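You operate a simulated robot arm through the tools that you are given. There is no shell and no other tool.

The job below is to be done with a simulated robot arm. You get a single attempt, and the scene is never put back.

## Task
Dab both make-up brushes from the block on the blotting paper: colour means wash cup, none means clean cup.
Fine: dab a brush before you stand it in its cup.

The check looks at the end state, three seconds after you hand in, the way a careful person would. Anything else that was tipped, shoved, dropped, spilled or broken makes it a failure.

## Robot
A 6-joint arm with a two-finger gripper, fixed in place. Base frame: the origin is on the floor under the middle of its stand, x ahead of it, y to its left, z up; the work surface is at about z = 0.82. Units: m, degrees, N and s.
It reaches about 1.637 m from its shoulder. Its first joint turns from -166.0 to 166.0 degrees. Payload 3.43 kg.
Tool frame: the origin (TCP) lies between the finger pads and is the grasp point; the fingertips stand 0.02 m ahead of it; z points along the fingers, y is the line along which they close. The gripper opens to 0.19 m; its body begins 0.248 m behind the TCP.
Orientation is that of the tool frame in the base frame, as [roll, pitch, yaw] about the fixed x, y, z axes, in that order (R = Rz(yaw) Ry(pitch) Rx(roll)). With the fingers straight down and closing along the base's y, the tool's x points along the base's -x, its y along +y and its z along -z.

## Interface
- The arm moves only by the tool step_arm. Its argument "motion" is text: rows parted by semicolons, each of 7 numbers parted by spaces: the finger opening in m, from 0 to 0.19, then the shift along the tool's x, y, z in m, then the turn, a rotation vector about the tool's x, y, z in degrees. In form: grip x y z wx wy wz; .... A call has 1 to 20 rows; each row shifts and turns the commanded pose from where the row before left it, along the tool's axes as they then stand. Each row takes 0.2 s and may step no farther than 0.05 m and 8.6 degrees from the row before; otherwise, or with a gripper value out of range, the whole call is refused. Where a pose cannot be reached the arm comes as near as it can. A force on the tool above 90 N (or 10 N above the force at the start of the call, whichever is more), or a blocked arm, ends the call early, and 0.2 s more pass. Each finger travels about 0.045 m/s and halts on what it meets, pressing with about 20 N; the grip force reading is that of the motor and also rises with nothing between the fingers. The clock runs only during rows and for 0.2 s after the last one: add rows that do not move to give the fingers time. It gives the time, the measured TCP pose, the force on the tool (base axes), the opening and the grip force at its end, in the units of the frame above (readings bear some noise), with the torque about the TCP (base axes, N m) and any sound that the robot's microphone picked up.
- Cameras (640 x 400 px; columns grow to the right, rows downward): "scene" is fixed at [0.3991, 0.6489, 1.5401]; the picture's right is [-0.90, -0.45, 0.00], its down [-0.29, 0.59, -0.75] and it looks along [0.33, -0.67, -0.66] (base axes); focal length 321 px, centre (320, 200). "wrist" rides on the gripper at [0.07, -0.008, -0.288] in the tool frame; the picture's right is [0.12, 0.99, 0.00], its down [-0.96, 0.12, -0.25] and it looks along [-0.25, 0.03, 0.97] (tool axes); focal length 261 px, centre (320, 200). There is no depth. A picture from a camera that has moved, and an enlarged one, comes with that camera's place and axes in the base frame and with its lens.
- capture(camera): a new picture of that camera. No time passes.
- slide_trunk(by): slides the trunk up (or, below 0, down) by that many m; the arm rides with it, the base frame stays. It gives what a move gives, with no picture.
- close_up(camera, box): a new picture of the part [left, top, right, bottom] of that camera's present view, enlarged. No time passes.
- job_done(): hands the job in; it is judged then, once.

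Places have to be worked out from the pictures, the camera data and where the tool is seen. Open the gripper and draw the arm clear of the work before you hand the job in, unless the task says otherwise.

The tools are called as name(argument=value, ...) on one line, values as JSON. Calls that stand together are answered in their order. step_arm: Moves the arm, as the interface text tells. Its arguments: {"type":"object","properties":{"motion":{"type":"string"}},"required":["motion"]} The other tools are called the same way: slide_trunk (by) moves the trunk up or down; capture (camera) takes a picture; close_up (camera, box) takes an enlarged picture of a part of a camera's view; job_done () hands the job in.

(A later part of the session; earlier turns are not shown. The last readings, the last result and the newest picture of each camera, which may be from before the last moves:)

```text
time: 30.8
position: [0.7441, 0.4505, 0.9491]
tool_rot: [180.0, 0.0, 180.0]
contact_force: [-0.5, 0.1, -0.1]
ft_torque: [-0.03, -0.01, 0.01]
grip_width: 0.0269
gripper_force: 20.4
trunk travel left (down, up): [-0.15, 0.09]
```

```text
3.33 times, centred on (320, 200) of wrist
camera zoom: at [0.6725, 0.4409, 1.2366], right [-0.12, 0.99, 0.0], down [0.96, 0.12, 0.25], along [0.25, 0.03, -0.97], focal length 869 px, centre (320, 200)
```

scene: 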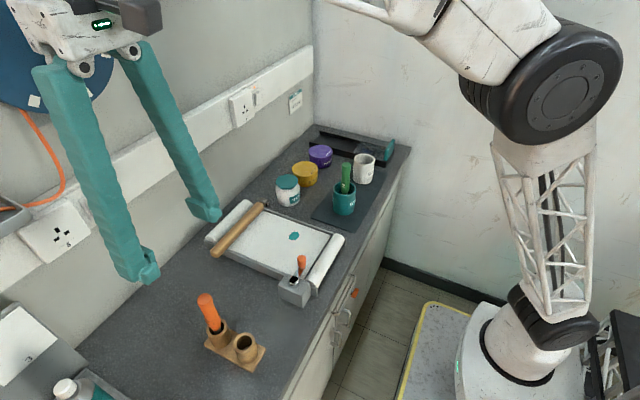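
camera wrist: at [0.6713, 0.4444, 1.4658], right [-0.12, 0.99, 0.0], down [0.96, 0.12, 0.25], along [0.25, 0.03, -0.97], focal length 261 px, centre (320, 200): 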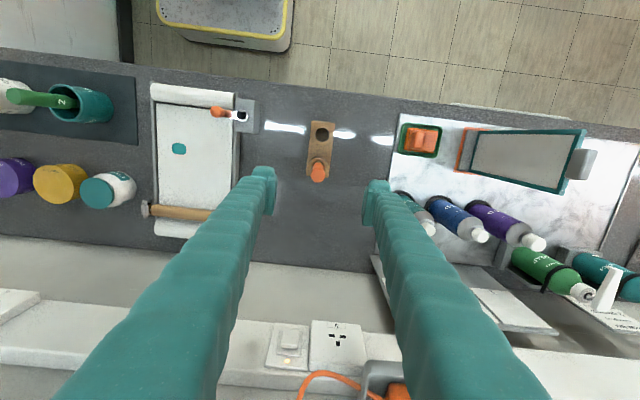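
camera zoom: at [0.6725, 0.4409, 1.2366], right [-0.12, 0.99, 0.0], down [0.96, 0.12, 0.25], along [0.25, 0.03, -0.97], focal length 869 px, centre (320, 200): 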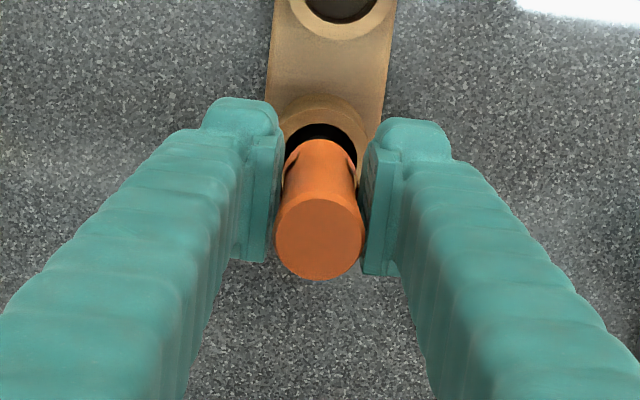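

The orange handle is held at 27 mm and 20 N. I'll lift it straight out of the block.

step_arm(motion="0.01 0 0 -0.01 0 0 0; 0.01 0 0 -0.02 0 0 0; 0.01 0 0 -0.02 0 0 0; 0.01 0 0 -0.025 0 0 0; 0.01 0 0 -0.025 0 0 0; 0.01 0 0 -0.025 0 0 0; 0.01 0 0 -0.025 0 0 0; 0.01 0 0 -0.02 0 0 0; 0.01 0 0 0 0 0 0")

close_up(camera="scene", box=[130, 180, 310, 380])

close_up(camera="wrist", box=[260, 140, 380, 260])

```text
time: 32.8
position: [0.7452, 0.448, 1.1196]
tool_rot: [-180.0, 0.0, -180.0]
contact_force: [0.5, -0.4, -0.1]
ft_torque: [-0.01, 0.01, -0.01]
grip_width: 0.0268
gripper_force: 20.1
trunk travel left (down, up): [-0.15, 0.09]
```

```text
2.00 times, centred on (220, 280) of scene
camera zoom: at [0.3991, 0.6489, 1.5401], right [-0.9, -0.45, 0.0], down [-0.29, 0.59, -0.75], along [0.33, -0.67, -0.66], focal length 642 px, centre (520, 40)
```

zoom: 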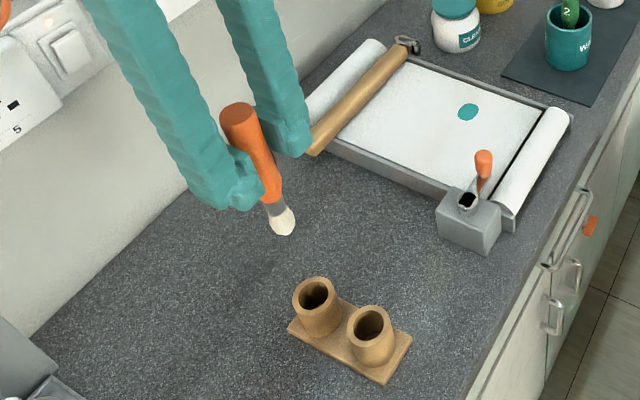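

```text
3.33 times, centred on (320, 200) of wrist
camera zoom: at [0.6743, 0.4381, 1.408], right [-0.12, 0.99, 0.0], down [0.96, 0.12, 0.25], along [0.25, 0.03, -0.97], focal length 869 px, centre (320, 200)
```

zoom: 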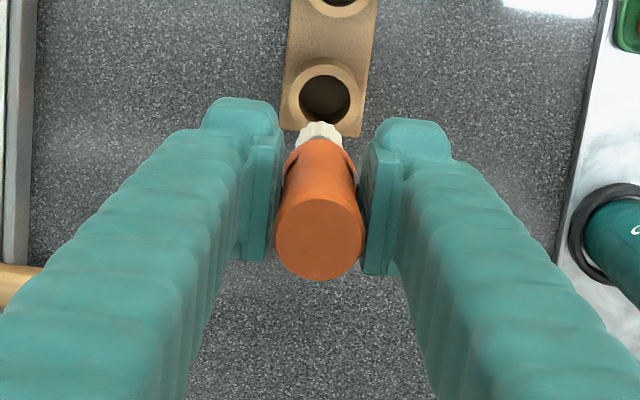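

The orange brush is out, vertical, with the same cream-coloured tip about 0.117 m below the TCP. I'll carry it over a clean patch of paper near (0.785, 0.18), away from the teal blot, and lower it close to the surface.

step_arm(motion="0.01 -0.00515 -0.0336 0 0 0 0; 0.01 -0.00515 -0.0336 0 0 0 0; 0.01 -0.00515 -0.0336 0 0 0 0; 0.01 -0.00515 -0.0336 0 0 0 0; 0.01 -0.00515 -0.0336 0 0 0 0; 0.01 -0.00515 -0.0336 0 0 0 0; 0.01 -0.00515 -0.0336 0 0 0 0; 0.01 -0.00515 -0.0336 0 0 0 0; 0.01 0 0 0.03 0 0 0; 0.01 0 0 0.035 0 0 0; 0.01 0 0 0.035 0 0 0; 0.01 0 0 0.025 0 0 0; 0.01 0 0 0.008 0 0 0; 0.01 0 0 0 0 0 0; 0.01 0 0 0 0 0 0")

close_up(camera="scene", box=[210, 190, 350, 290])

capture(camera="wrist")

```text
time: 36.0
position: [0.7845, 0.1788, 0.9864]
tool_rot: [180.0, 0.1, -180.0]
contact_force: [-0.3, 0.5, -1.0]
ft_torque: [-0.03, 0.0, -0.03]
grip_width: 0.0269
gripper_force: 20.0
trunk travel left (down, up): [-0.15, 0.09]
```

```text
4.00 times, centred on (280, 240) of scene
camera zoom: at [0.3991, 0.6489, 1.5401], right [-0.9, -0.45, 0.0], down [-0.29, 0.59, -0.75], along [0.33, -0.67, -0.66], focal length 1284 px, centre (480, 40)
```

zoom: 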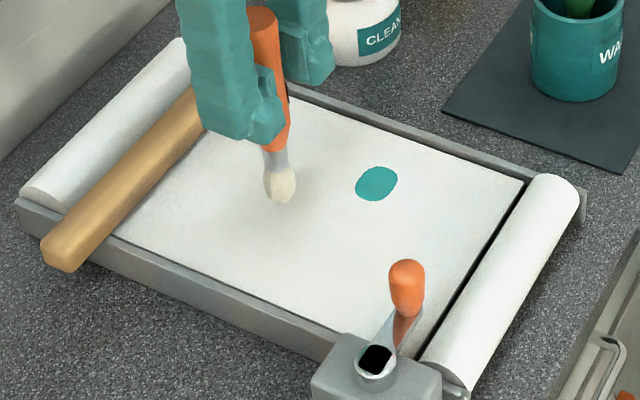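

```text
taken
camera wrist: at [0.7139, 0.1698, 1.274], right [-0.12, 0.99, 0.0], down [0.96, 0.12, 0.25], along [0.25, 0.03, -0.97], focal length 261 px, centre (320, 200)
```

wrist: 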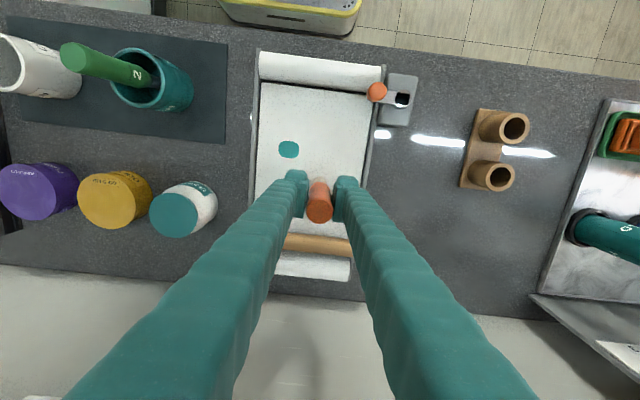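

The tip hovers about 2 cm over clean white paper. I'll go down slowly and watch for contact.

step_arm(motion="0.01 0 0 0.008 0 0 0; 0.01 0 0 0.004 0 0 0; 0.01 0 0 0.003 0 0 0; 0.01 0 0 0.003 0 0 0; 0.01 0 0 0 0 0 0")

close_up(camera="scene", box=[245, 205, 315, 255])

```text
time: 37.2
position: [0.7842, 0.1779, 0.9696]
tool_rot: [-180.0, -0.1, 180.0]
contact_force: [-0.1, -0.3, -0.2]
ft_torque: [0.04, 0.02, 0.04]
grip_width: 0.0266
gripper_force: 20.4
trunk travel left (down, up): [-0.15, 0.09]
```

```text
8.00 times, centred on (280, 230) of scene
camera zoom: at [0.3991, 0.6489, 1.5401], right [-0.9, -0.45, 0.0], down [-0.29, 0.59, -0.75], along [0.33, -0.67, -0.66], focal length 2567 px, centre (640, -40)
```

zoom: 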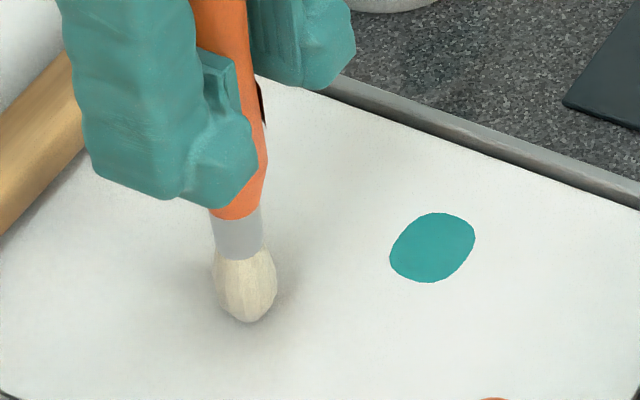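

The TCP is at 0.969 with no force yet, so I'll continue with 2 mm steps.

step_arm(motion="0.01 0 0 0.002 0 0 0; 0.01 0 0 0.002 0 0 0; 0.01 0 0 0 0 0 0")

close_up(camera="scene", box=[245, 205, 315, 255])

```text
time: 38.0
position: [0.7848, 0.1782, 0.9655]
tool_rot: [180.0, 0.0, -180.0]
contact_force: [1.7, 0.2, 16.5]
ft_torque: [0.02, -0.16, 0.03]
grip_width: 0.0269
gripper_force: 20.1
trunk travel left (down, up): [-0.15, 0.09]
```

```text
8.00 times, centred on (280, 230) of scene
camera zoom: at [0.3991, 0.6489, 1.5401], right [-0.9, -0.45, 0.0], down [-0.29, 0.59, -0.75], along [0.33, -0.67, -0.66], focal length 2567 px, centre (640, -40)
```

zoom: 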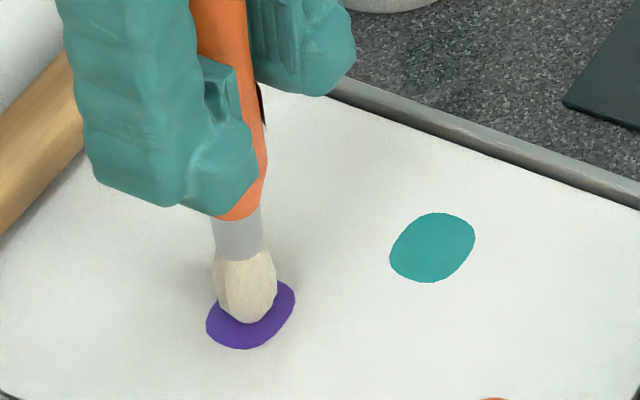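

Contact left a purple blot, so the orange brush also carries colour and goes in the WASH cup with the green one. I'll lift off and then examine how much room is left in the teal cup.

step_arm(motion="0.01 0 0 -0.005 0 0 0; 0.01 0 0 -0.01 0 0 0; 0.01 0 0 -0.03 0 0 0; 0.01 0 0 -0.04 0 0 0; 0.01 0 0 -0.04 0 0 0; 0.01 0 0 -0.04 0 0 0; 0.01 0 0 -0.03 0 0 0; 0.01 0 0 0 0 0 0; 0.01 0 0 0 0 0 0")

close_up(camera="scene", box=[200, 140, 360, 260])

close_up(camera="scene", box=[315, 150, 385, 220])

capture(camera="wrist")

close_up(camera="wrist", box=[40, 50, 220, 200])

```text
time: 40.0
position: [0.786, 0.1792, 1.1605]
tool_rot: [-180.0, 0.0, 180.0]
contact_force: [0.1, -0.3, 0.4]
ft_torque: [0.02, 0.02, 0.0]
grip_width: 0.0266
gripper_force: 19.1
trunk travel left (down, up): [-0.15, 0.09]
```

```text
3.33 times, centred on (280, 200) of scene
camera zoom: at [0.3991, 0.6489, 1.5401], right [-0.9, -0.45, 0.0], down [-0.29, 0.59, -0.75], along [0.33, -0.67, -0.66], focal length 1070 px, centre (453, 200)
```

zoom: 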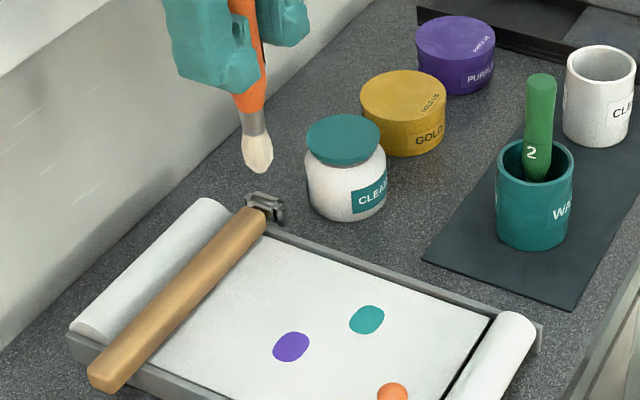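

```text
5.71 times, centred on (350, 185) of scene
camera zoom: at [0.3991, 0.6489, 1.5401], right [-0.9, -0.45, 0.0], down [-0.29, 0.59, -0.75], along [0.33, -0.67, -0.66], focal length 1834 px, centre (149, 286)
```

zoom: 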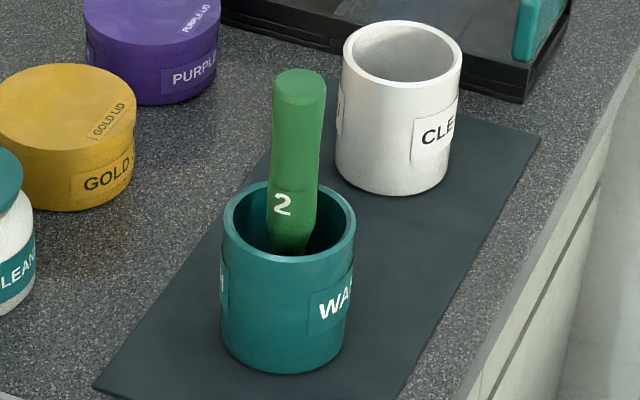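

```text
taken
camera wrist: at [0.7157, 0.1708, 1.4488], right [-0.12, 0.99, 0.0], down [0.96, 0.12, 0.25], along [0.25, 0.03, -0.97], focal length 261 px, centre (320, 200)
```

wrist: 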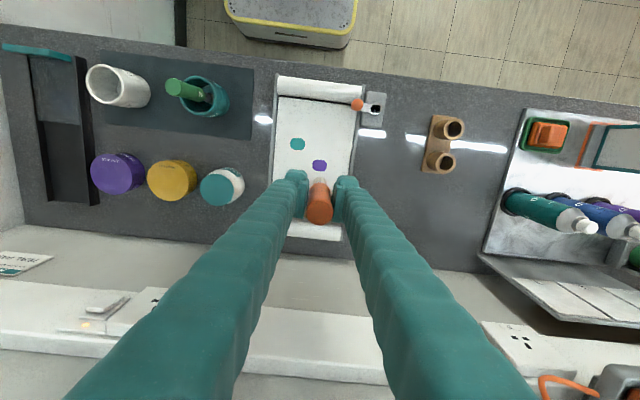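

```text
2.67 times, centred on (130, 125) of wrist
camera zoom: at [0.7157, 0.1708, 1.4488], right [-0.12, 0.99, 0.0], down [0.96, 0.12, 0.25], along [0.25, 0.03, -0.97], focal length 695 px, centre (827, 400)
```

zoom: 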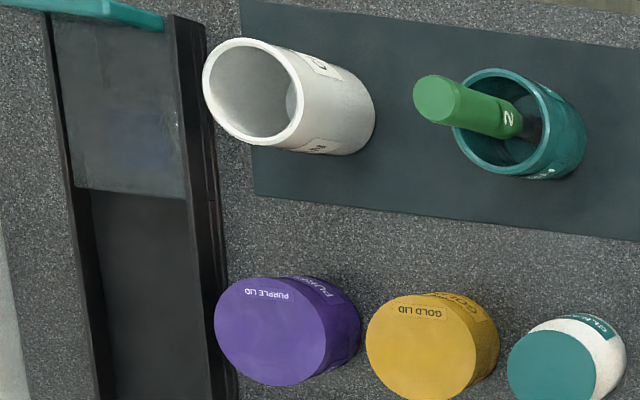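

Both blots are clear, one teal and one purple. The green brush appears to stand almost upright near the middle of the WASH cup, so I need a closer look before adding the orange one. I'll move to just beyond the cup, with the tip above the green handle's top, for a clean wrist view.

step_arm(motion="0.01 0 0 -0.025 0 0 0; 0.01 0.0043 -0.031 0 0 0 0; 0.01 0.0043 -0.031 0 0 0 0; 0.01 0.0043 -0.031 0 0 0 0; 0.01 0.0043 -0.031 0 0 0 0; 0.01 0.0043 -0.031 0 0 0 0; 0.01 0.0043 -0.031 0 0 0 0; 0.01 0.0043 -0.031 0 0 0 0; 0.01 0.0043 -0.031 0 0 0 0; 0.01 0 0 0 0 0 0; 0.01 0 0 0 0 0 0")

capture(camera="wrist")

close_up(camera="wrist", box=[270, 80, 370, 180])

capture(camera="scene")

```text
time: 42.4
position: [0.751, -0.0696, 1.1853]
tool_rot: [179.9, 0.0, 180.0]
contact_force: [-0.2, -0.5, 0.2]
ft_torque: [0.0, -0.04, 0.0]
grip_width: 0.027
gripper_force: 19.6
trunk travel left (down, up): [-0.15, 0.09]
```

```text
taken
camera wrist: at [0.6802, -0.0787, 1.4736], right [-0.12, 0.99, 0.0], down [0.96, 0.12, 0.25], along [0.25, 0.03, -0.97], focal length 261 px, centre (320, 200)
```

wrist: 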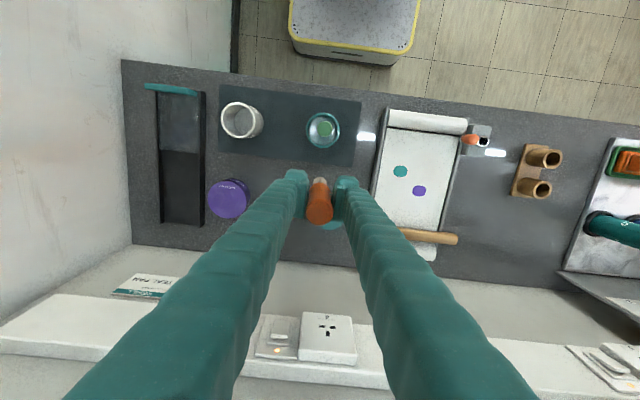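

```text
4.00 times, centred on (320, 130) of wrist
camera zoom: at [0.6802, -0.0787, 1.4736], right [-0.12, 0.99, 0.0], down [0.96, 0.12, 0.25], along [0.25, 0.03, -0.97], focal length 1043 px, centre (320, 480)
```

zoom: 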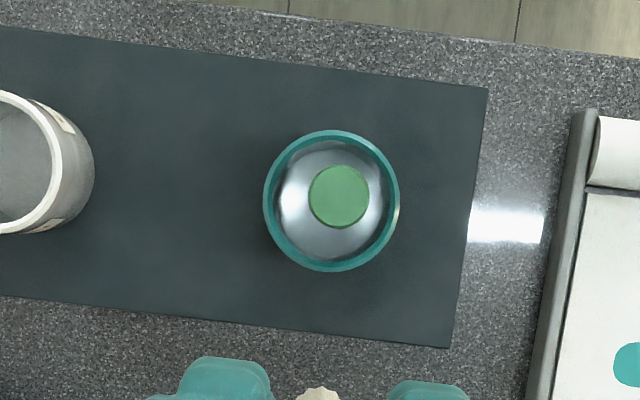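

```text
taken
```

scene: 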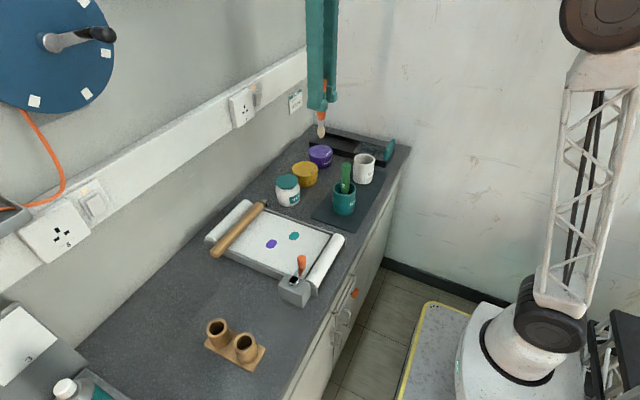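

This near-vertical view shows the green brush standing upright at (0.674, -0.071), close to the cup centre at (0.675, -0.073), with an inner radius of about 30 mm. Two 27 mm handles fit only if green leans to one side. I'll bring orange down on the +x side just above the rim, then nudge green gently to lean toward -x.

step_arm(motion="0.01 0.017 -0.001 0 0 0 0; 0.01 0.0176 -0.001 0 0 0 0; 0.01 0 0 0.03 0 0 0; 0.01 0 0 0.03 0 0 0; 0.01 0 0 0.03 0 0 0; 0.01 0 0 0.03 0 0 0; 0.01 0 0 0.015 0 0 0; 0.01 0 0 0 0 0 0; 0.01 0 0 0 0 0 0")

close_up(camera="wrist", box=[260, 90, 380, 210])

close_up(camera="scene", box=[300, 130, 390, 220])

```text
time: 44.4
position: [0.7139, -0.0711, 1.0483]
tool_rot: [179.9, 0.0, -180.0]
contact_force: [-0.2, 0.0, 0.5]
ft_torque: [-0.01, -0.01, 0.0]
grip_width: 0.0271
gripper_force: 19.8
trunk travel left (down, up): [-0.15, 0.09]
```

```text
3.33 times, centred on (320, 150) of wrist
camera zoom: at [0.6429, -0.0802, 1.336], right [-0.12, 0.99, 0.0], down [0.96, 0.12, 0.25], along [0.25, 0.03, -0.97], focal length 869 px, centre (320, 367)
```

zoom: 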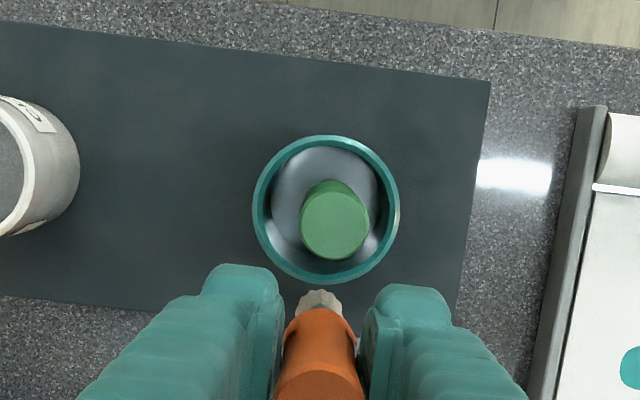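

```text
4.44 times, centred on (345, 175) of scene
camera zoom: at [0.3991, 0.6489, 1.5401], right [-0.9, -0.45, 0.0], down [-0.29, 0.59, -0.75], along [0.33, -0.67, -0.66], focal length 1426 px, centre (209, 311)
```

zoom: 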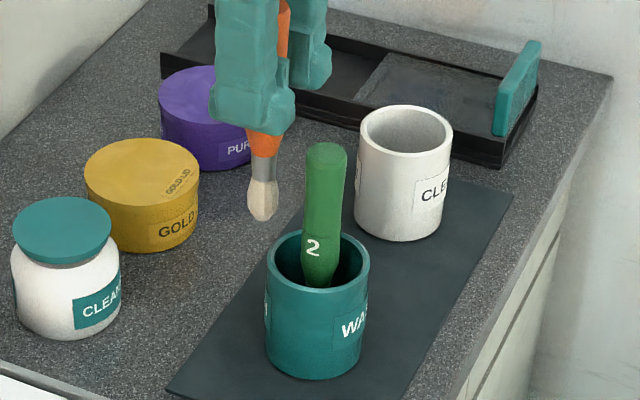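

Orange hangs clear on the +x side at tip z≈0.93, and it lines up with green in y to within about 1 mm. I'll slide it slowly toward -x to nudge green's handle over.

step_arm(motion="0.01 0.006 0 0 0 0 0; 0.01 0.006 0 0 0 0 0; 0.01 0.003 0 0 0 0 0; 0.01 0.003 0 0 0 0 0; 0.01 0.003 0 0 0 0 0; 0.01 0 0 0 0 0 0; 0.01 0 0 0 0 0 0")

close_up(camera="wrist", box=[260, 90, 380, 210])

close_up(camera="scene", box=[300, 130, 390, 220])

```text
time: 46.0
position: [0.6947, -0.0701, 1.0511]
tool_rot: [180.0, 0.0, 179.9]
contact_force: [0.9, -0.3, -0.3]
ft_torque: [0.0, -0.02, -0.01]
grip_width: 0.0269
gripper_force: 20.1
trunk travel left (down, up): [-0.15, 0.09]
```

```text
3.33 times, centred on (320, 150) of wrist
camera zoom: at [0.6237, -0.0793, 1.3378], right [-0.12, 0.99, 0.0], down [0.96, 0.12, 0.25], along [0.25, 0.03, -0.97], focal length 869 px, centre (320, 367)
```

zoom: 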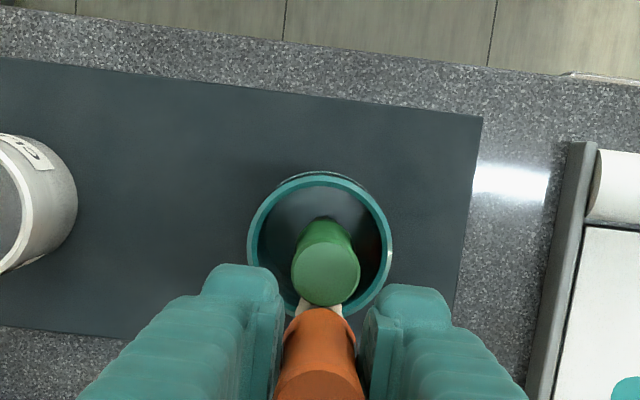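

```text
4.44 times, centred on (345, 175) of scene
camera zoom: at [0.3991, 0.6489, 1.5401], right [-0.9, -0.45, 0.0], down [-0.29, 0.59, -0.75], along [0.33, -0.67, -0.66], focal length 1426 px, centre (209, 311)
```

zoom: 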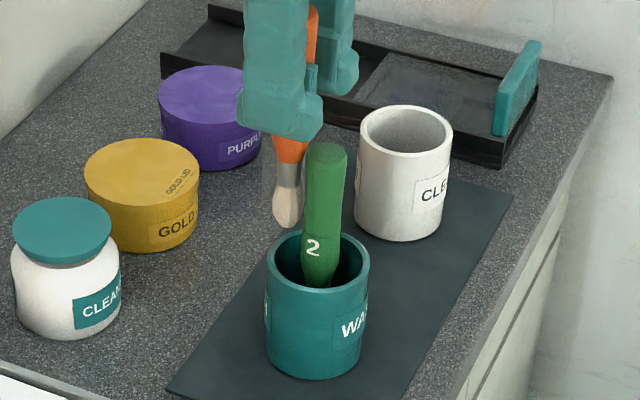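

Orange is now right beside green, with no measurable push yet and green still upright. I'll continue the nudge in 3 mm steps.

step_arm(motion="0.01 0.003 0 0 0 0 0; 0.01 0.003 0 0 0 0 0; 0.01 0.002 0 0 0 0 0; 0.01 0 0 0 0 0 0; 0.01 0 0 0 0 0 0")

close_up(camera="wrist", box=[260, 90, 380, 210])

close_up(camera="scene", box=[300, 130, 390, 220])

```text
time: 47.2
position: [0.6871, -0.07, 1.0497]
tool_rot: [-179.9, 0.1, -179.9]
contact_force: [0.3, -0.4, 0.0]
ft_torque: [-0.01, 0.02, 0.01]
grip_width: 0.0266
gripper_force: 20.1
trunk travel left (down, up): [-0.15, 0.09]
```

```text
3.33 times, centred on (320, 150) of wrist
camera zoom: at [0.6167, -0.0796, 1.3374], right [-0.12, 0.99, 0.0], down [0.96, 0.12, 0.25], along [0.25, 0.03, -0.97], focal length 869 px, centre (320, 367)
```

zoom: 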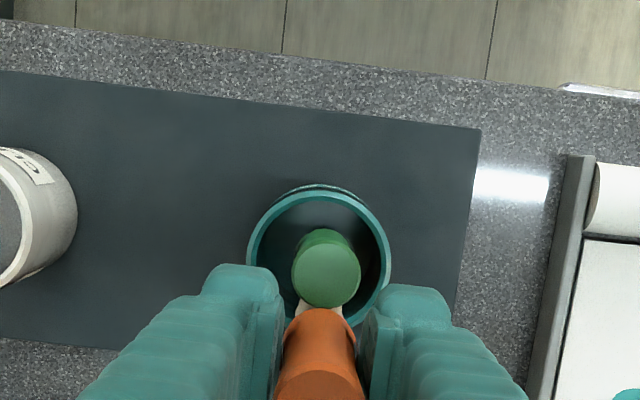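

```text
4.44 times, centred on (345, 175) of scene
camera zoom: at [0.3991, 0.6489, 1.5401], right [-0.9, -0.45, 0.0], down [-0.29, 0.59, -0.75], along [0.33, -0.67, -0.66], focal length 1426 px, centre (209, 311)
```

zoom: 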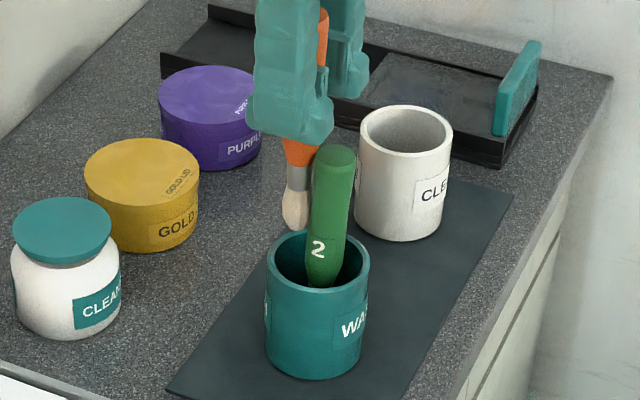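

Green's top has moved about 6 mm toward -x, so the nudge is working with negligible force. I'll continue another 8 mm.

step_arm(motion="0.01 0.003 0 0 0 0 0; 0.01 0.003 0 0 0 0 0; 0.01 0.002 0 0 0 0 0; 0.01 0 0 0 0 0 0; 0.01 0 0 0 0 0 0; 0.01 0 0 0 0 0 0")

close_up(camera="wrist", box=[260, 90, 380, 210])

close_up(camera="scene", box=[300, 130, 390, 220])

```text
time: 48.6
position: [0.6788, -0.0709, 1.0492]
tool_rot: [-180.0, 0.1, 179.9]
contact_force: [0.7, -0.6, -0.4]
ft_torque: [0.0, 0.0, 0.0]
grip_width: 0.0269
gripper_force: 19.7
trunk travel left (down, up): [-0.15, 0.09]
```

```text
3.33 times, centred on (320, 150) of wrist
camera zoom: at [0.608, -0.0797, 1.3376], right [-0.12, 0.99, 0.0], down [0.96, 0.12, 0.25], along [0.25, 0.03, -0.97], focal length 869 px, centre (320, 367)
```

zoom: 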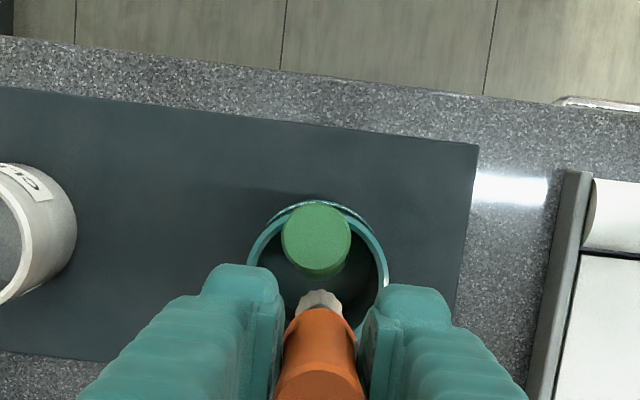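

```text
4.44 times, centred on (345, 175) of scene
camera zoom: at [0.3991, 0.6489, 1.5401], right [-0.9, -0.45, 0.0], down [-0.29, 0.59, -0.75], along [0.33, -0.67, -0.66], focal length 1426 px, centre (209, 311)
```

zoom: 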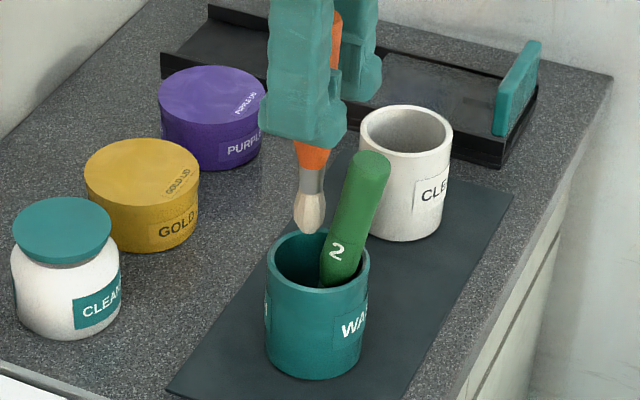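

Green has settled gently against the -x rim, which leaves the +x half of the cup open. I'll shift orange 7 mm toward +x and lower it partway in.

step_arm(motion="0.01 -0.004 0 0 0 0 0; 0.01 -0.003 0 0 0 0 0; 0.01 0 0 0.01 0 0 0; 0.01 0 0 0.01 0 0 0; 0.01 0 0 0.01 0 0 0; 0.01 0 0 0 0 0 0")

close_up(camera="wrist", box=[260, 90, 380, 210])

close_up(camera="scene", box=[300, 130, 390, 220])

```text
time: 50.0
position: [0.6853, -0.0722, 1.0206]
tool_rot: [-179.9, 0.0, -180.0]
contact_force: [-0.5, -0.1, -0.1]
ft_torque: [-0.03, 0.02, -0.02]
grip_width: 0.0268
gripper_force: 19.4
trunk travel left (down, up): [-0.15, 0.09]
```

```text
3.33 times, centred on (320, 150) of wrist
camera zoom: at [0.6151, -0.0808, 1.3083], right [-0.12, 0.99, 0.0], down [0.96, 0.12, 0.25], along [0.25, 0.03, -0.97], focal length 869 px, centre (320, 367)
```

zoom: 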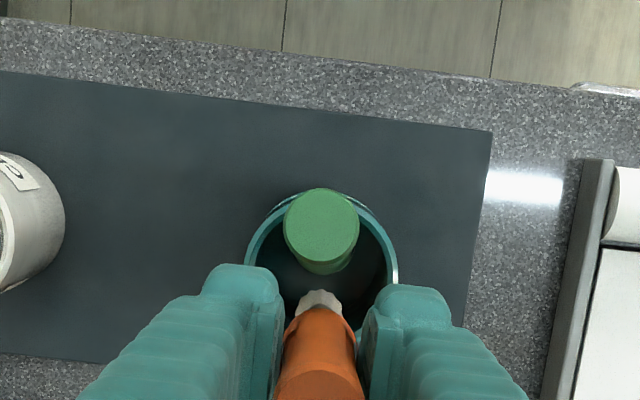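

```text
4.44 times, centred on (345, 175) of scene
camera zoom: at [0.3991, 0.6489, 1.5401], right [-0.9, -0.45, 0.0], down [-0.29, 0.59, -0.75], along [0.33, -0.67, -0.66], focal length 1426 px, centre (209, 311)
```

zoom: 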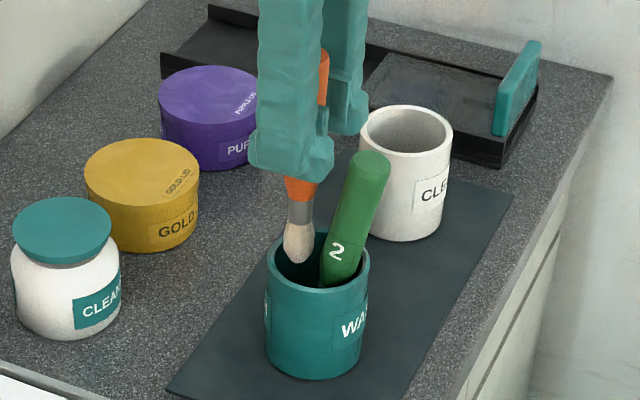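

The orange bristles are just inside the rim, clear of both the wall and green's handle. I'll shift 2 mm more toward +x and keep lowering gently, checking the force.

step_arm(motion="0.01 -0.002 0 0.006 0 0 0; 0.01 0 0 0.008 0 0 0; 0.01 0 0 0.008 0 0 0; 0.01 0 0 0.006 0 0 0; 0.01 0 0 0 0 0 0")

close_up(camera="wrist", box=[260, 90, 380, 210])

close_up(camera="scene", box=[310, 140, 380, 220])

```text
time: 51.2
position: [0.6883, -0.0707, 0.9915]
tool_rot: [179.9, -0.1, 180.0]
contact_force: [-0.7, -0.6, -0.2]
ft_torque: [-0.07, 0.19, -0.02]
grip_width: 0.0268
gripper_force: 20.6
trunk travel left (down, up): [-0.15, 0.09]
```

```text
3.33 times, centred on (320, 150) of wrist
camera zoom: at [0.6173, -0.0797, 1.2799], right [-0.12, 0.99, 0.0], down [0.96, 0.12, 0.25], along [0.25, 0.03, -0.97], focal length 869 px, centre (320, 367)
```

zoom: 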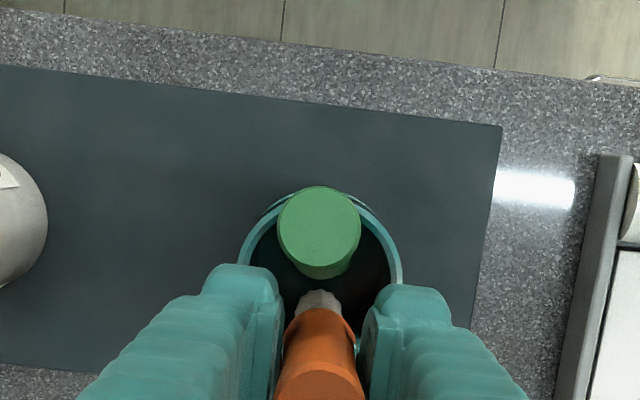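

```text
5.00 times, centred on (345, 180) of scene
camera zoom: at [0.3991, 0.6489, 1.5401], right [-0.9, -0.45, 0.0], down [-0.29, 0.59, -0.75], along [0.33, -0.67, -0.66], focal length 1604 px, centre (195, 300)
```

zoom: 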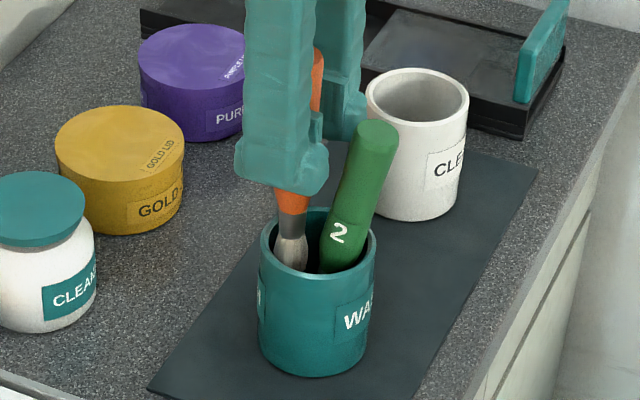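

A small torque (0.19 N·m about y) suggests the bristles are lightly brushing the +x wall. I'll back off 3 mm toward -x before going lower.

step_arm(motion="0.01 0.0015 0 -0.001 0 0 0; 0.01 0.0015 0 0 0 0 0; 0.01 0 0 0 0 0 0")

close_up(camera="scene", box=[320, 160, 370, 220])

```text
time: 52.0
position: [0.6848, -0.0709, 0.9932]
tool_rot: [-179.9, 0.0, 179.9]
contact_force: [-0.8, 0.2, -1.0]
ft_torque: [0.01, 0.02, -0.03]
grip_width: 0.0269
gripper_force: 20.3
trunk travel left (down, up): [-0.15, 0.09]
```

```text
6.67 times, centred on (345, 190) of scene
camera zoom: at [0.3991, 0.6489, 1.5401], right [-0.9, -0.45, 0.0], down [-0.29, 0.59, -0.75], along [0.33, -0.67, -0.66], focal length 2139 px, centre (153, 267)
```

zoom: 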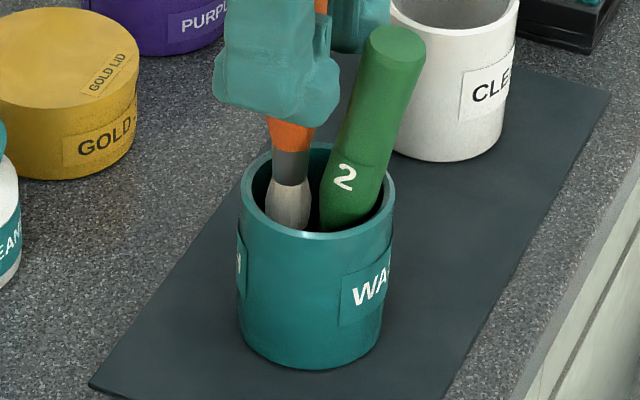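

The torque is gone, so orange hangs free between the wall and green. I'll continue down 10 mm in small steps.

step_arm(motion="0.01 0 0 0.004 0 0 0; 0.01 0 0 0.004 0 0 0; 0.01 0 0 0.003 0 0 0; 0.01 0 0 0 0 0 0")

close_up(camera="scene", box=[320, 160, 370, 220])

close_up(camera="wrist", box=[260, 90, 380, 210])

```text
time: 53.0
position: [0.6845, -0.0716, 0.9819]
tool_rot: [-180.0, 0.0, -180.0]
contact_force: [-0.4, 0.2, -0.1]
ft_torque: [-0.01, 0.02, -0.02]
grip_width: 0.0269
gripper_force: 19.9
trunk travel left (down, up): [-0.15, 0.09]
```

```text
6.67 times, centred on (345, 190) of scene
camera zoom: at [0.3991, 0.6489, 1.5401], right [-0.9, -0.45, 0.0], down [-0.29, 0.59, -0.75], along [0.33, -0.67, -0.66], focal length 2139 px, centre (153, 267)
```

zoom: 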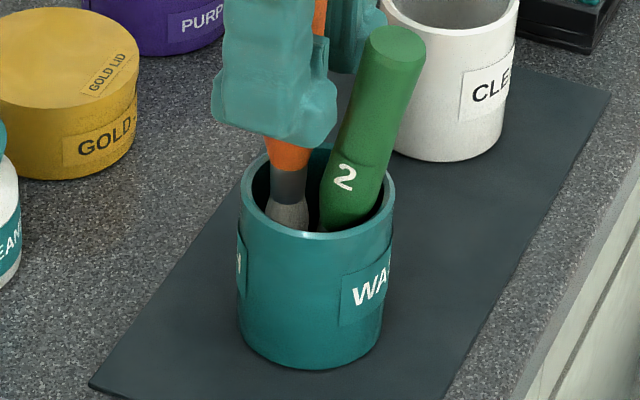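

```text
3.33 times, centred on (320, 150) of wrist
camera zoom: at [0.6144, -0.08, 1.27], right [-0.12, 0.99, 0.0], down [0.96, 0.12, 0.25], along [0.25, 0.03, -0.97], focal length 869 px, centre (320, 367)
```

zoom: 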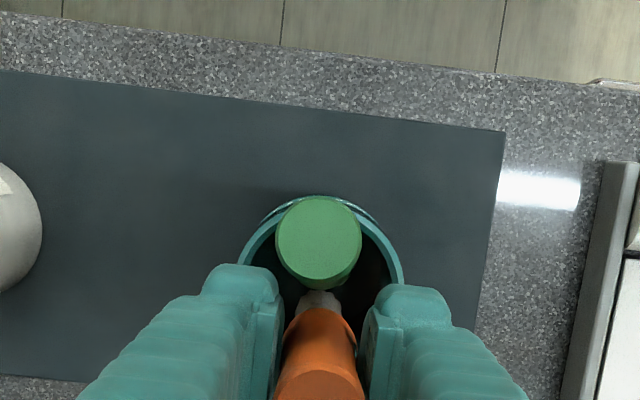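

There's still no contact, so I'll keep lowering in small increments.

step_arm(motion="0.01 0 0 0.003 0 0 0; 0.01 0 0 0.003 0 0 0; 0.01 0 0 0.002 0 0 0; 0.01 0 0 0 0 0 0")

close_up(camera="scene", box=[320, 160, 370, 220])

```text
time: 54.0
position: [0.6846, -0.0708, 0.9737]
tool_rot: [-180.0, 0.0, -180.0]
contact_force: [0.4, -0.3, -0.5]
ft_torque: [-0.01, 0.0, -0.03]
grip_width: 0.0268
gripper_force: 20.1
trunk travel left (down, up): [-0.15, 0.09]
```

```text
6.67 times, centred on (345, 190) of scene
camera zoom: at [0.3991, 0.6489, 1.5401], right [-0.9, -0.45, 0.0], down [-0.29, 0.59, -0.75], along [0.33, -0.67, -0.66], focal length 2139 px, centre (153, 267)
```

zoom: 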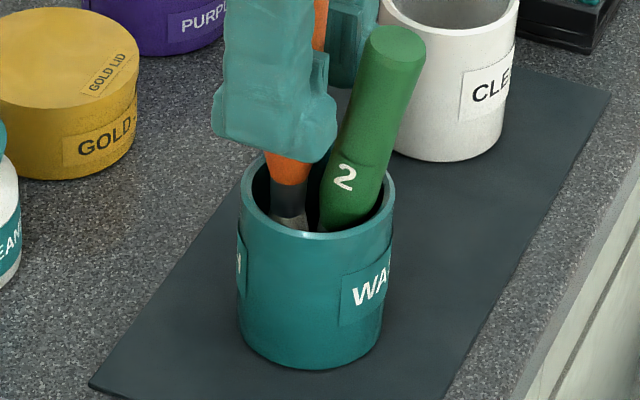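

Orange is still free at tip z≈0.857. I'll lower it another 8 mm or until contact.

step_arm(motion="0.01 0 0 0.003 0 0 0; 0.01 0 0 0.003 0 0 0; 0.01 0 0 0.002 0 0 0; 0.01 0 0 0 0 0 0")

close_up(camera="scene", box=[320, 160, 370, 220])

close_up(camera="wrist", box=[260, 90, 380, 210])

```text
time: 55.0
position: [0.6847, -0.0706, 0.9661]
tool_rot: [179.9, 0.0, -180.0]
contact_force: [0.4, 0.3, -0.7]
ft_torque: [0.0, 0.03, 0.03]
grip_width: 0.0269
gripper_force: 20.1
trunk travel left (down, up): [-0.15, 0.09]
```

```text
6.67 times, centred on (345, 190) of scene
camera zoom: at [0.3991, 0.6489, 1.5401], right [-0.9, -0.45, 0.0], down [-0.29, 0.59, -0.75], along [0.33, -0.67, -0.66], focal length 2139 px, centre (153, 267)
```

zoom: 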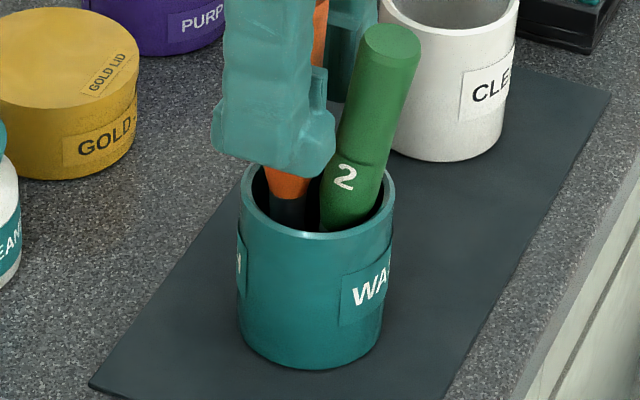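

```text
3.33 times, centred on (320, 150) of wrist
camera zoom: at [0.614, -0.0796, 1.2539], right [-0.12, 0.99, 0.0], down [0.96, 0.12, 0.25], along [0.25, 0.03, -0.97], focal length 869 px, centre (320, 367)
```

zoom: 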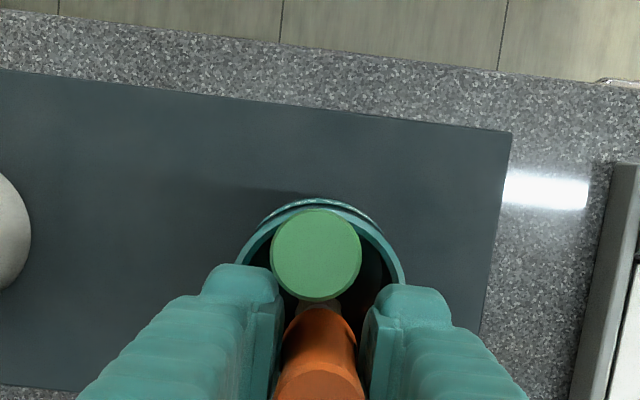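

Green straightened slightly as orange slid in alongside it, and forces remain near zero. I'll lower another 5 mm.

step_arm(motion="0.01 0 0 0.003 0 0 0; 0.01 0 0 0.002 0 0 0; 0.01 0 0 0 0 0 0")

close_up(camera="scene", box=[320, 160, 370, 220])

close_up(camera="wrist", box=[260, 90, 380, 210])

```text
time: 55.8
position: [0.6857, -0.0715, 0.9612]
tool_rot: [-179.9, 0.0, 180.0]
contact_force: [0.1, 0.0, -1.0]
ft_torque: [-0.03, -0.01, -0.02]
grip_width: 0.0266
gripper_force: 19.9
trunk travel left (down, up): [-0.15, 0.09]
```

```text
6.67 times, centred on (345, 190) of scene
camera zoom: at [0.3991, 0.6489, 1.5401], right [-0.9, -0.45, 0.0], down [-0.29, 0.59, -0.75], along [0.33, -0.67, -0.66], focal length 2139 px, centre (153, 267)
```

zoom: 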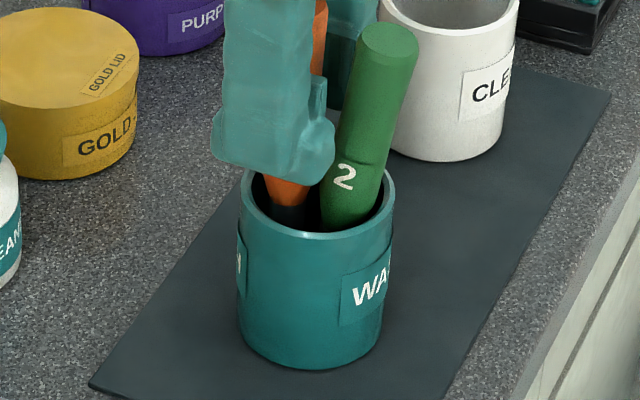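

```text
3.33 times, centred on (320, 150) of wrist
camera zoom: at [0.6141, -0.0801, 1.2489], right [-0.12, 0.99, 0.0], down [0.96, 0.12, 0.25], along [0.25, 0.03, -0.97], focal length 869 px, centre (320, 367)
```

zoom: 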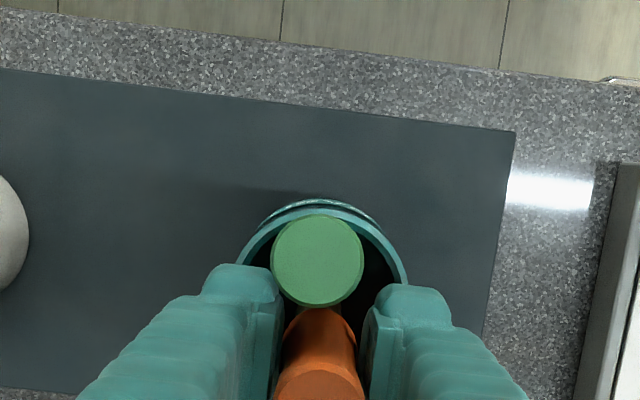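

Everything is still free, with the fingers about 28 mm above the rim. One more 5 mm lowering to shorten the final drop.

step_arm(motion="0.01 0 0 0.003 0 0 0; 0.01 0 0 0.002 0 0 0; 0.01 0 0 0 0 0 0")

close_up(camera="scene", box=[320, 160, 370, 220])

close_up(camera="wrist", box=[260, 90, 380, 210])

```text
time: 56.6
position: [0.6841, -0.0722, 0.9553]
tool_rot: [180.0, 0.0, 180.0]
contact_force: [-0.1, -0.7, 0.1]
ft_torque: [-0.01, -0.02, -0.01]
grip_width: 0.0269
gripper_force: 20.1
trunk travel left (down, up): [-0.15, 0.09]
```

```text
6.67 times, centred on (345, 190) of scene
camera zoom: at [0.3991, 0.6489, 1.5401], right [-0.9, -0.45, 0.0], down [-0.29, 0.59, -0.75], along [0.33, -0.67, -0.66], focal length 2139 px, centre (153, 267)
```

zoom: 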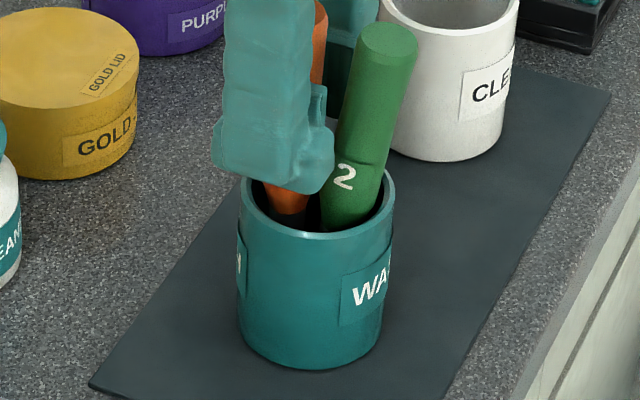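

```text
3.33 times, centred on (320, 150) of wrist
camera zoom: at [0.6143, -0.0809, 1.2435], right [-0.12, 0.99, 0.0], down [0.96, 0.12, 0.25], along [0.25, 0.03, -0.97], focal length 869 px, centre (320, 367)
```

zoom: 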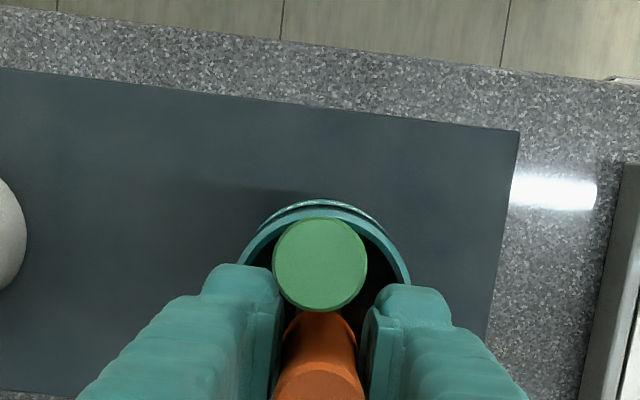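

Still no contact. I'll lower 4 mm more, leaving only a few millimetres of drop, then release slowly.

step_arm(motion="0.01 0 0 0.002 0 0 0; 0.01 0 0 0.002 0 0 0; 0.01 0 0 0 0 0 0")

close_up(camera="scene", box=[320, 160, 370, 220])

```text
time: 57.4
position: [0.6846, -0.0706, 0.9514]
tool_rot: [-179.9, 0.0, 180.0]
contact_force: [-0.3, 0.1, -0.5]
ft_torque: [0.0, 0.0, -0.01]
grip_width: 0.027
gripper_force: 19.6
trunk travel left (down, up): [-0.15, 0.09]
```

```text
6.67 times, centred on (345, 190) of scene
camera zoom: at [0.3991, 0.6489, 1.5401], right [-0.9, -0.45, 0.0], down [-0.29, 0.59, -0.75], along [0.33, -0.67, -0.66], focal length 2139 px, centre (153, 267)
```

zoom: 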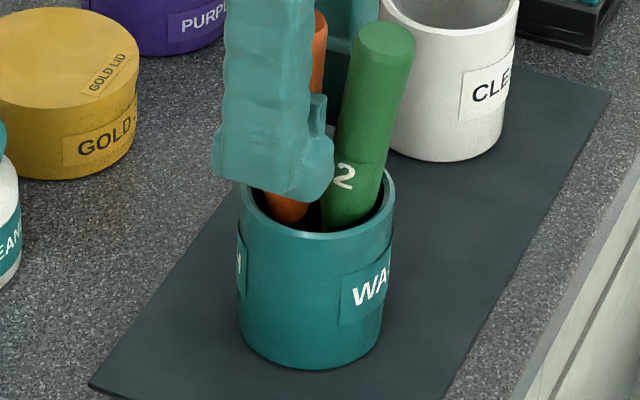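

Orange is deep in the cup beside green with no load on it, so I'll open the fingers gradually.

step_arm(motion="0.033 0 0 0 0 0 0; 0.045 0 0 0 0 0 0; 0.06 0 0 0 0 0 0; 0.075 0 0 0 0 0 0; 0.075 0 0 0 0 0 0; 0.075 0 0 0 0 0 0")

close_up(camera="scene", box=[310, 150, 380, 220])

close_up(camera="wrist", box=[240, 90, 400, 250])

```text
time: 58.8
position: [0.6842, -0.071, 0.9528]
tool_rot: [-180.0, 0.0, -179.9]
contact_force: [-0.6, -0.3, -0.6]
ft_torque: [0.0, 0.03, 0.0]
grip_width: 0.0746
gripper_force: 0.0
trunk travel left (down, up): [-0.15, 0.09]
```

```text
5.71 times, centred on (345, 185) of scene
camera zoom: at [0.3991, 0.6489, 1.5401], right [-0.9, -0.45, 0.0], down [-0.29, 0.59, -0.75], along [0.33, -0.67, -0.66], focal length 1834 px, centre (177, 286)
```

zoom: 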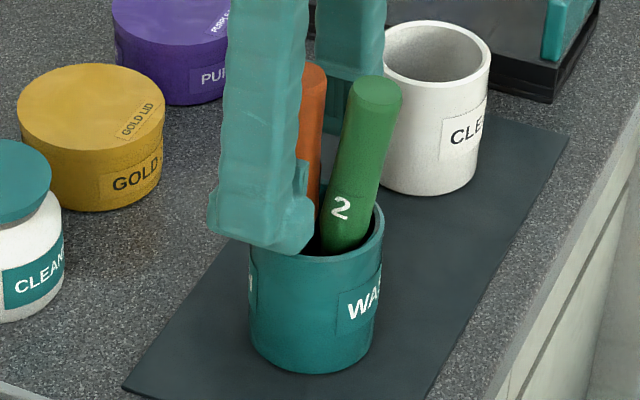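

```text
2.50 times, centred on (320, 170) of wrist
camera zoom: at [0.6136, -0.0797, 1.2399], right [-0.12, 0.99, 0.0], down [0.96, 0.12, 0.25], along [0.25, 0.03, -0.97], focal length 652 px, centre (320, 275)
```

zoom: 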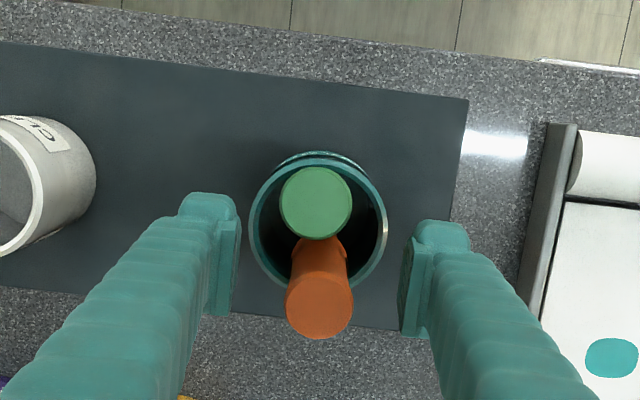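

Both brushes stand in the WASH cup and the fingers are clear on both sides. I'll rise straight up.

step_arm(motion="0.085 0 0 -0.01 0 0 0; 0.095 0 0 -0.03 0 0 0; 0.10 0 0 -0.04 0 0 0; 0.10 0 0 -0.04 0 0 0; 0.10 0 0 -0.04 0 0 0; 0.10 0 0 -0.04 0 0 0; 0.10 0 0 -0.04 0 0 0; 0.10 0 0 0 0 0 0")

capture(camera="scene")

close_up(camera="scene", box=[270, 130, 400, 225])

close_up(camera="wrist", box=[240, 90, 400, 250])

```text
time: 60.6
position: [0.6836, -0.0696, 1.1883]
tool_rot: [-180.0, 0.0, 180.0]
contact_force: [0.3, 0.2, 0.2]
ft_torque: [-0.01, -0.01, 0.02]
grip_width: 0.0999
gripper_force: 0.0
trunk travel left (down, up): [-0.15, 0.09]
```

```text
taken
```

scene: 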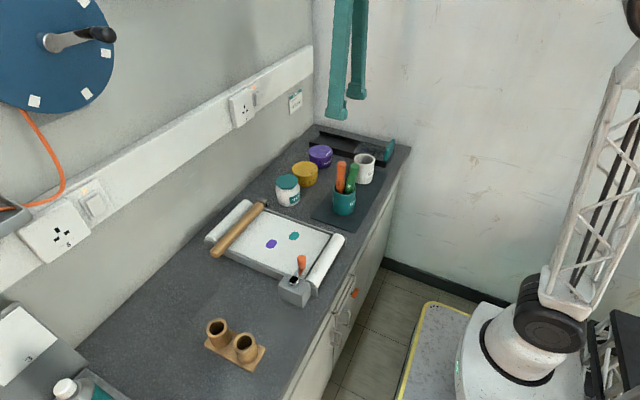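

```text
4.21 times, centred on (335, 178) of scene
camera zoom: at [0.3991, 0.6489, 1.5401], right [-0.9, -0.45, 0.0], down [-0.29, 0.59, -0.75], along [0.33, -0.67, -0.66], focal length 1351 px, centre (257, 295)
```

zoom: 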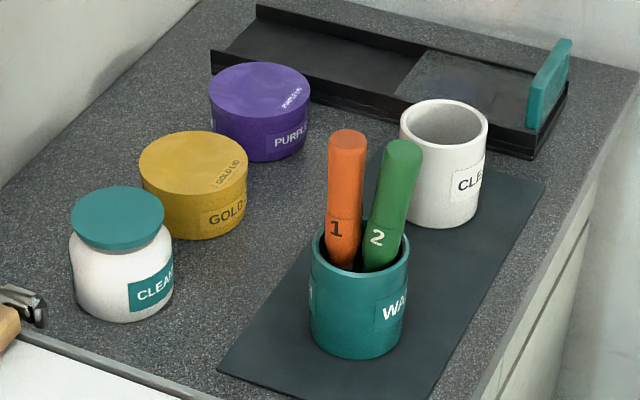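

```text
2.50 times, centred on (320, 170) of wrist
camera zoom: at [0.6119, -0.0795, 1.4771], right [-0.12, 0.99, 0.0], down [0.96, 0.12, 0.25], along [0.25, 0.03, -0.97], focal length 652 px, centre (320, 275)
```

zoom: 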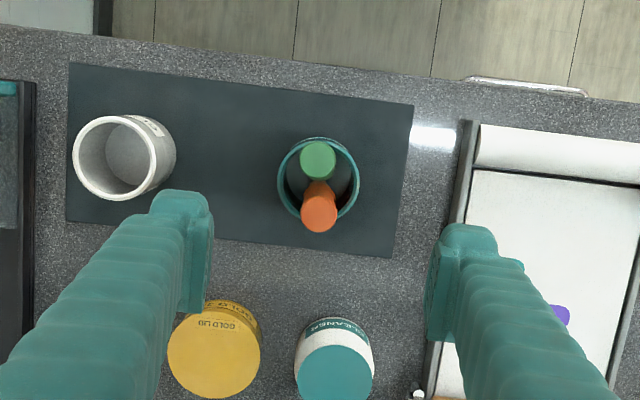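

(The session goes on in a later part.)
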